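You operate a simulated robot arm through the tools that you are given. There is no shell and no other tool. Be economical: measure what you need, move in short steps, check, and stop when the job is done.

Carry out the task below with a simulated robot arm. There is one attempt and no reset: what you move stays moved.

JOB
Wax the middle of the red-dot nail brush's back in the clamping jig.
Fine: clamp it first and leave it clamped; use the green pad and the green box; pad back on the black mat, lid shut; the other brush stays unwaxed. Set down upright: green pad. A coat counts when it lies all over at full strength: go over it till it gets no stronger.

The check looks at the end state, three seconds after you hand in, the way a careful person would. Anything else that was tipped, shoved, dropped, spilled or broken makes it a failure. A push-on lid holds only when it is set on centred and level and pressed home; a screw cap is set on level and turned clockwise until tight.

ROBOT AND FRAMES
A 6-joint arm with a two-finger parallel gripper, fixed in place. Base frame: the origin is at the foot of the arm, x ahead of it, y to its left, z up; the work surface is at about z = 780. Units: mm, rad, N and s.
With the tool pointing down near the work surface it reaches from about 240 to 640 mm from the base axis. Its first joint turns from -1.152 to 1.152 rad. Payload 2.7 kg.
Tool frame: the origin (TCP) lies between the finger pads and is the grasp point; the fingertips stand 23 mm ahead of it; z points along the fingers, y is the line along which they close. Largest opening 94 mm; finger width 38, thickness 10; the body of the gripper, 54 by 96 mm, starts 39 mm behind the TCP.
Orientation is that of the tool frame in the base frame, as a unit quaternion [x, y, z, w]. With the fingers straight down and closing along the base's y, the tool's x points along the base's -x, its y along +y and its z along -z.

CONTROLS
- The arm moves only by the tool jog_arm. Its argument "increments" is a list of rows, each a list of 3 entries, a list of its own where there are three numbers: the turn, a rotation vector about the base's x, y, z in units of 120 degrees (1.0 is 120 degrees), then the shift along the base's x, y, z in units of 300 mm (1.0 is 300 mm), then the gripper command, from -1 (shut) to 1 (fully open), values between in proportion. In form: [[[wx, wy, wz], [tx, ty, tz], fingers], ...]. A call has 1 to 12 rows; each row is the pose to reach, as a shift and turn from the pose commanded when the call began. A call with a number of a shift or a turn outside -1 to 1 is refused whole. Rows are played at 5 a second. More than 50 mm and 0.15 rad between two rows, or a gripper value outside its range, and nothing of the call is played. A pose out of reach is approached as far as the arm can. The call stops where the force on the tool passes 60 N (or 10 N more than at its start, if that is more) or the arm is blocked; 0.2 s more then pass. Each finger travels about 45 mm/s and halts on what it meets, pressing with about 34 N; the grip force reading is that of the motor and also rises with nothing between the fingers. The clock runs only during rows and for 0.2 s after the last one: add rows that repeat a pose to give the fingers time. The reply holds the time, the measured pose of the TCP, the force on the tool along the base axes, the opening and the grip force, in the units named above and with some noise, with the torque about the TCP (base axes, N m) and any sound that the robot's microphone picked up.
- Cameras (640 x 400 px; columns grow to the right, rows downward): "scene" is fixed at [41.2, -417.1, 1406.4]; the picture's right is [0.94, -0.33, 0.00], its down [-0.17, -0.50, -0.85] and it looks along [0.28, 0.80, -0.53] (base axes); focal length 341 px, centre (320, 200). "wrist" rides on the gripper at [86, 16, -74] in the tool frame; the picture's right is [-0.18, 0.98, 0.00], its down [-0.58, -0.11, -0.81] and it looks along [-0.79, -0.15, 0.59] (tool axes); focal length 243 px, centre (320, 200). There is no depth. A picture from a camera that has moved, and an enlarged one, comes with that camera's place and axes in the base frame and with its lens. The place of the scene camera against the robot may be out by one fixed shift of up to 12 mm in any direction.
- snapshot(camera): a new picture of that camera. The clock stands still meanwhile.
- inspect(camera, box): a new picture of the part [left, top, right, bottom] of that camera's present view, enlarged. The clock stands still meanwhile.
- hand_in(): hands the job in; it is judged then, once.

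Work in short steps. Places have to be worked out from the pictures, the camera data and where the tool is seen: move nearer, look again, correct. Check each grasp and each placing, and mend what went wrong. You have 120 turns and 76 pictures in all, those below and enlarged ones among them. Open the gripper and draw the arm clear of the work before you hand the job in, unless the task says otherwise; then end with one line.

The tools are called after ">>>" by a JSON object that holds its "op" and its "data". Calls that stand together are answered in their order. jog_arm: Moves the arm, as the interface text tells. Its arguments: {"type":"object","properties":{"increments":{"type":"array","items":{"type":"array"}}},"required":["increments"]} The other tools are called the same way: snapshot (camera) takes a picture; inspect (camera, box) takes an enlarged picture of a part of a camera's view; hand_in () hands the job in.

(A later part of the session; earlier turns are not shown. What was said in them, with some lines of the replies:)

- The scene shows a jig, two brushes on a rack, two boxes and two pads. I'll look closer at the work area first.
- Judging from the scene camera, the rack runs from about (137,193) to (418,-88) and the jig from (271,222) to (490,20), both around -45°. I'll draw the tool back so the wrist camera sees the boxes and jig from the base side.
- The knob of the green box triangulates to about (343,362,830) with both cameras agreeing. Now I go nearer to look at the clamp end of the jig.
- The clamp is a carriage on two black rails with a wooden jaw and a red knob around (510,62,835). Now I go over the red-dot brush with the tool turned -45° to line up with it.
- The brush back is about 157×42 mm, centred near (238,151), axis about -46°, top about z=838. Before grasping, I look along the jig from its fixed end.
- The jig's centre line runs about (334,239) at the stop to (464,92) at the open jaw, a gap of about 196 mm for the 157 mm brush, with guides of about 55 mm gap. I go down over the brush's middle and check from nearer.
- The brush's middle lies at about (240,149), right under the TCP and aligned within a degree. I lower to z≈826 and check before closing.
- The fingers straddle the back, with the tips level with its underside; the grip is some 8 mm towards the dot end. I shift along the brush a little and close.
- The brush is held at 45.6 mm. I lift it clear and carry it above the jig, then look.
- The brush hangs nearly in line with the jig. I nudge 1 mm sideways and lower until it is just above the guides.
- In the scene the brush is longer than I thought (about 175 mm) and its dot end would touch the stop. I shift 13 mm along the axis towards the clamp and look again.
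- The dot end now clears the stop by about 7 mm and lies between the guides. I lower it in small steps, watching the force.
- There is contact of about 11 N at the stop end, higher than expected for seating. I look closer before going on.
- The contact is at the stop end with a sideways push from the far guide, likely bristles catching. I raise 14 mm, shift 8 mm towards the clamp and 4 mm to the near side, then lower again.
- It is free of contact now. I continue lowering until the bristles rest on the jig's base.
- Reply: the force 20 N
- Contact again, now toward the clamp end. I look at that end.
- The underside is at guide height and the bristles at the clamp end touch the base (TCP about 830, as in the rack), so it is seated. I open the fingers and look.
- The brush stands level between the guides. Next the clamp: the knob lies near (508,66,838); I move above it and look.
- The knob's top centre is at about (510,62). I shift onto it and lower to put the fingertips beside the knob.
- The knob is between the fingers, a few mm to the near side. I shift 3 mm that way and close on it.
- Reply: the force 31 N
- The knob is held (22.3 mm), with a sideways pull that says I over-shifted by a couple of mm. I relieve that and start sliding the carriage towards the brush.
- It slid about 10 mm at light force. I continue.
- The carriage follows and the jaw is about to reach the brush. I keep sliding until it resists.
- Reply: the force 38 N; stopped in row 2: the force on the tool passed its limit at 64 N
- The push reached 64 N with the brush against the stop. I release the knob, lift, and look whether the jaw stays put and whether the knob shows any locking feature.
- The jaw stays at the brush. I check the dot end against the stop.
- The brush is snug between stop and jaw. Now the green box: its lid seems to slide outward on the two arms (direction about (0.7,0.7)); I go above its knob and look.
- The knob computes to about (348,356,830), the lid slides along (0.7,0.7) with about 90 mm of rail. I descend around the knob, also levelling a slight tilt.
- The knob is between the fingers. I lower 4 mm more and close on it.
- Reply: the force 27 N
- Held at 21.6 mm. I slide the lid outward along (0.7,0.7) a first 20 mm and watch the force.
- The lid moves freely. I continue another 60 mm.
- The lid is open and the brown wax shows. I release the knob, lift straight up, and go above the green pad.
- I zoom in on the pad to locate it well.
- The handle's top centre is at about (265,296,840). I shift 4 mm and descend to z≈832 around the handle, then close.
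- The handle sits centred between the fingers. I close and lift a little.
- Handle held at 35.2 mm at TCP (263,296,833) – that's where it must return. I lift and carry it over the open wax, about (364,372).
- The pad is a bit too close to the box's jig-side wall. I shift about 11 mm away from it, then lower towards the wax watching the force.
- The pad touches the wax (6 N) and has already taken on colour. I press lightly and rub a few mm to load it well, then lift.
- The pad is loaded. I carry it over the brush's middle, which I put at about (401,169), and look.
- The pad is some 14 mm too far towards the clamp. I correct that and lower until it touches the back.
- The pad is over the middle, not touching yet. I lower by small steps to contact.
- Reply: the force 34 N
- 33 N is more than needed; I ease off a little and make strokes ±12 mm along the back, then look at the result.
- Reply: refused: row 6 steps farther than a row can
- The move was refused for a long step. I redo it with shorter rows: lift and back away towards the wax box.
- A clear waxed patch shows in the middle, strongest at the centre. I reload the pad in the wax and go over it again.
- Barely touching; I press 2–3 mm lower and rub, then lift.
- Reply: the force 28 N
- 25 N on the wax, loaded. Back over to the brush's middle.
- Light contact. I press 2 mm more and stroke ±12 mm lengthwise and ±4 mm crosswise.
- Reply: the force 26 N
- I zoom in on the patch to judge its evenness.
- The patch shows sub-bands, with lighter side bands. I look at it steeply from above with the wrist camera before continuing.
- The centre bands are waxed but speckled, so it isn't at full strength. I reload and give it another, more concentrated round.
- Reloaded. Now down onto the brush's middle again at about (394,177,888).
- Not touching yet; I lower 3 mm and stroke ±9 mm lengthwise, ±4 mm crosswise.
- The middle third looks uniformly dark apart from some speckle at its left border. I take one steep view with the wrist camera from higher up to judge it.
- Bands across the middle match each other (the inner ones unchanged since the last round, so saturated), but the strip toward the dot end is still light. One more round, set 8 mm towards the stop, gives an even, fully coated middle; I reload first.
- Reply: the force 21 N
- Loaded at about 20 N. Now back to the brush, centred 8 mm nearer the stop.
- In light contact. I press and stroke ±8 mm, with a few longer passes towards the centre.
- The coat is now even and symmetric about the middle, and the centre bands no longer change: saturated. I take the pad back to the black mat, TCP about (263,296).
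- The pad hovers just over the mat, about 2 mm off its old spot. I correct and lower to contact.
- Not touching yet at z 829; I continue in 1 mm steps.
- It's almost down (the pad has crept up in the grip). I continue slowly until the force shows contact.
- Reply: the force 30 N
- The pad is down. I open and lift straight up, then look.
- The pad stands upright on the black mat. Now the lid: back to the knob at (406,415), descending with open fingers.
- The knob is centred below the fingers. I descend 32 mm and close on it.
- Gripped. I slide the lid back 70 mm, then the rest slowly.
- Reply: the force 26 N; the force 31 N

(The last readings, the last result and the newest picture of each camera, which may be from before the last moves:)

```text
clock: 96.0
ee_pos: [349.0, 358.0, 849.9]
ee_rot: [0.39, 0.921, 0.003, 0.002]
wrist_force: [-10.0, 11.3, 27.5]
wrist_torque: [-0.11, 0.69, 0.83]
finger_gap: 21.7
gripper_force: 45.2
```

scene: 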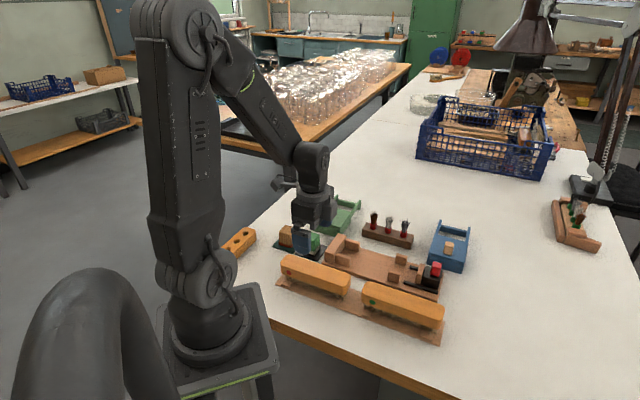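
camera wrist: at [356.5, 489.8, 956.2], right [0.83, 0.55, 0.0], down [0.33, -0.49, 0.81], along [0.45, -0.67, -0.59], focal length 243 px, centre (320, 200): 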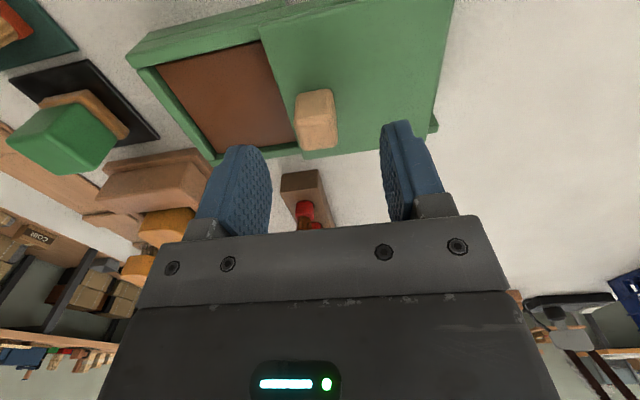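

No end stop felt yet; I push a few mm more until it resists.

>>> {"op": "jog_arm", "data": {"increments": [[[0, 0, 0], [-0.006, -0.006, 0], -0.9], [[0, 0, 0], [-0.012, -0.012, 0], -0.9], [[0, 0, 0], [-0.018, -0.018, 0], -0.9], [[0, 0, 0], [-0.018, -0.018, 0], -0.9]]}}

>>> {"op": "inspect", "data": {"camera": "scene", "box": [285, 180, 375, 250]}}

```text
clock: 97.0
ee_pos: [347.2, 357.0, 850.5]
ee_rot: [0.389, 0.921, 0.01, 0.003]
wrist_force: [26.3, 40.8, -12.3]
wrist_torque: [-0.81, -0.24, 0.71]
finger_gap: 21.7
gripper_force: 44.9
```

```text
5.71 times, centred on (330, 215) of scene
camera zoom: at [42.0, -416.0, 1406.7], right [0.94, -0.33, 0.0], down [-0.17, -0.5, -0.85], along [0.28, 0.8, -0.53], focal length 1948 px, centre (263, 114)
```

zoom: 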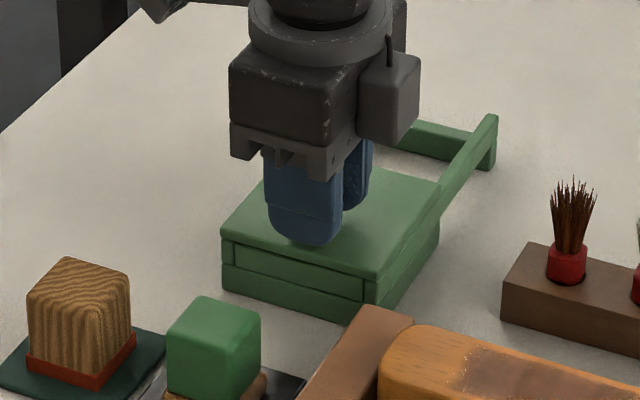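

The lid is against its end stop (48 N) and fully closed. I ease off, release, and draw the arm up and clear.

>>> {"op": "jog_arm", "data": {"increments": [[[0, 0, 0], [0.007, 0.007, 0], -0.9], [[0, 0, 0], [0.007, 0.007, 0], -0.4], [[0, 0, 0], [0.007, 0.007, 0], 0.1], [[0, 0, 0], [0.007, 0.007, 0], 0.2], [[0, 0, 0], [0.007, 0.007, 0.08], 0.2], [[0, 0, 0], [0.007, 0.007, 0.22], 0.2], [[0, 0, 0], [0.007, 0.007, 0.36], 0.5], [[0, 0, 0], [0.007, 0.007, 0.5], 1], [[0, 0, 0], [0.007, 0.007, 0.64], 1], [[0, 0, 0], [0.007, 0.007, 0.7], 1]]}}

>>> {"op": "inspect", "data": {"camera": "scene", "box": [260, 180, 480, 340]}}

>>> {"op": "inspect", "data": {"camera": "scene", "box": [285, 180, 375, 250]}}

```text
clock: 99.2
ee_pos: [345.4, 353.4, 1059.3]
ee_rot: [0.389, 0.921, 0.001, 0.001]
wrist_force: [0.0, -0.9, 0.4]
wrist_torque: [0.0, 0.0, 0.01]
finger_gap: 94.3
gripper_force: 0.1
```

```text
2.50 times, centred on (370, 260) of scene
camera zoom: at [41.2, -417.1, 1406.4], right [0.94, -0.33, 0.0], down [-0.17, -0.5, -0.85], along [0.28, 0.8, -0.53], focal length 852 px, centre (195, 50)
```

zoom: 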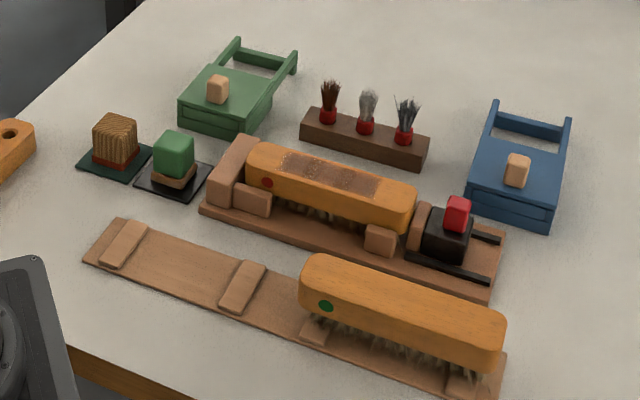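

```text
5.71 times, centred on (330, 215) of scene
camera zoom: at [41.2, -417.1, 1406.4], right [0.94, -0.33, 0.0], down [-0.17, -0.5, -0.85], along [0.28, 0.8, -0.53], focal length 1948 px, centre (263, 114)
```

zoom: 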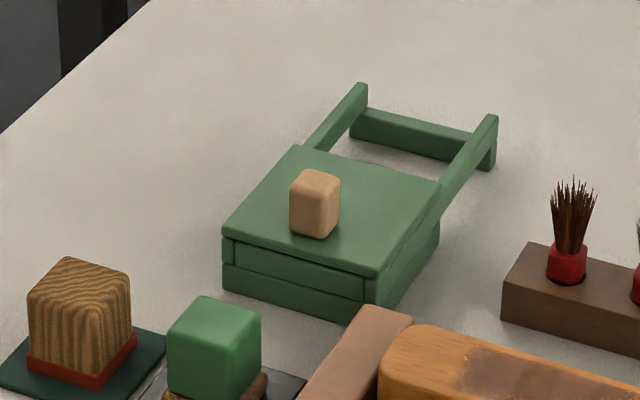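

Everything is in place: brush clamped and waxed, pad upright on the black mat, lid shut, arm clear. I hand in.

>>> {"op": "hand_in", "data": {}}

```text
The job is handed in.
```

I clamped the red-dot brush and waxed the middle of its back until the coat got no darker. The green pad is upright on the black mat and the green box's lid is shut. The coat also runs about 15–25 mm past the middle at each end, and I couldn't test how firmly the clamp holds beyond pushing it home at about 64 N.
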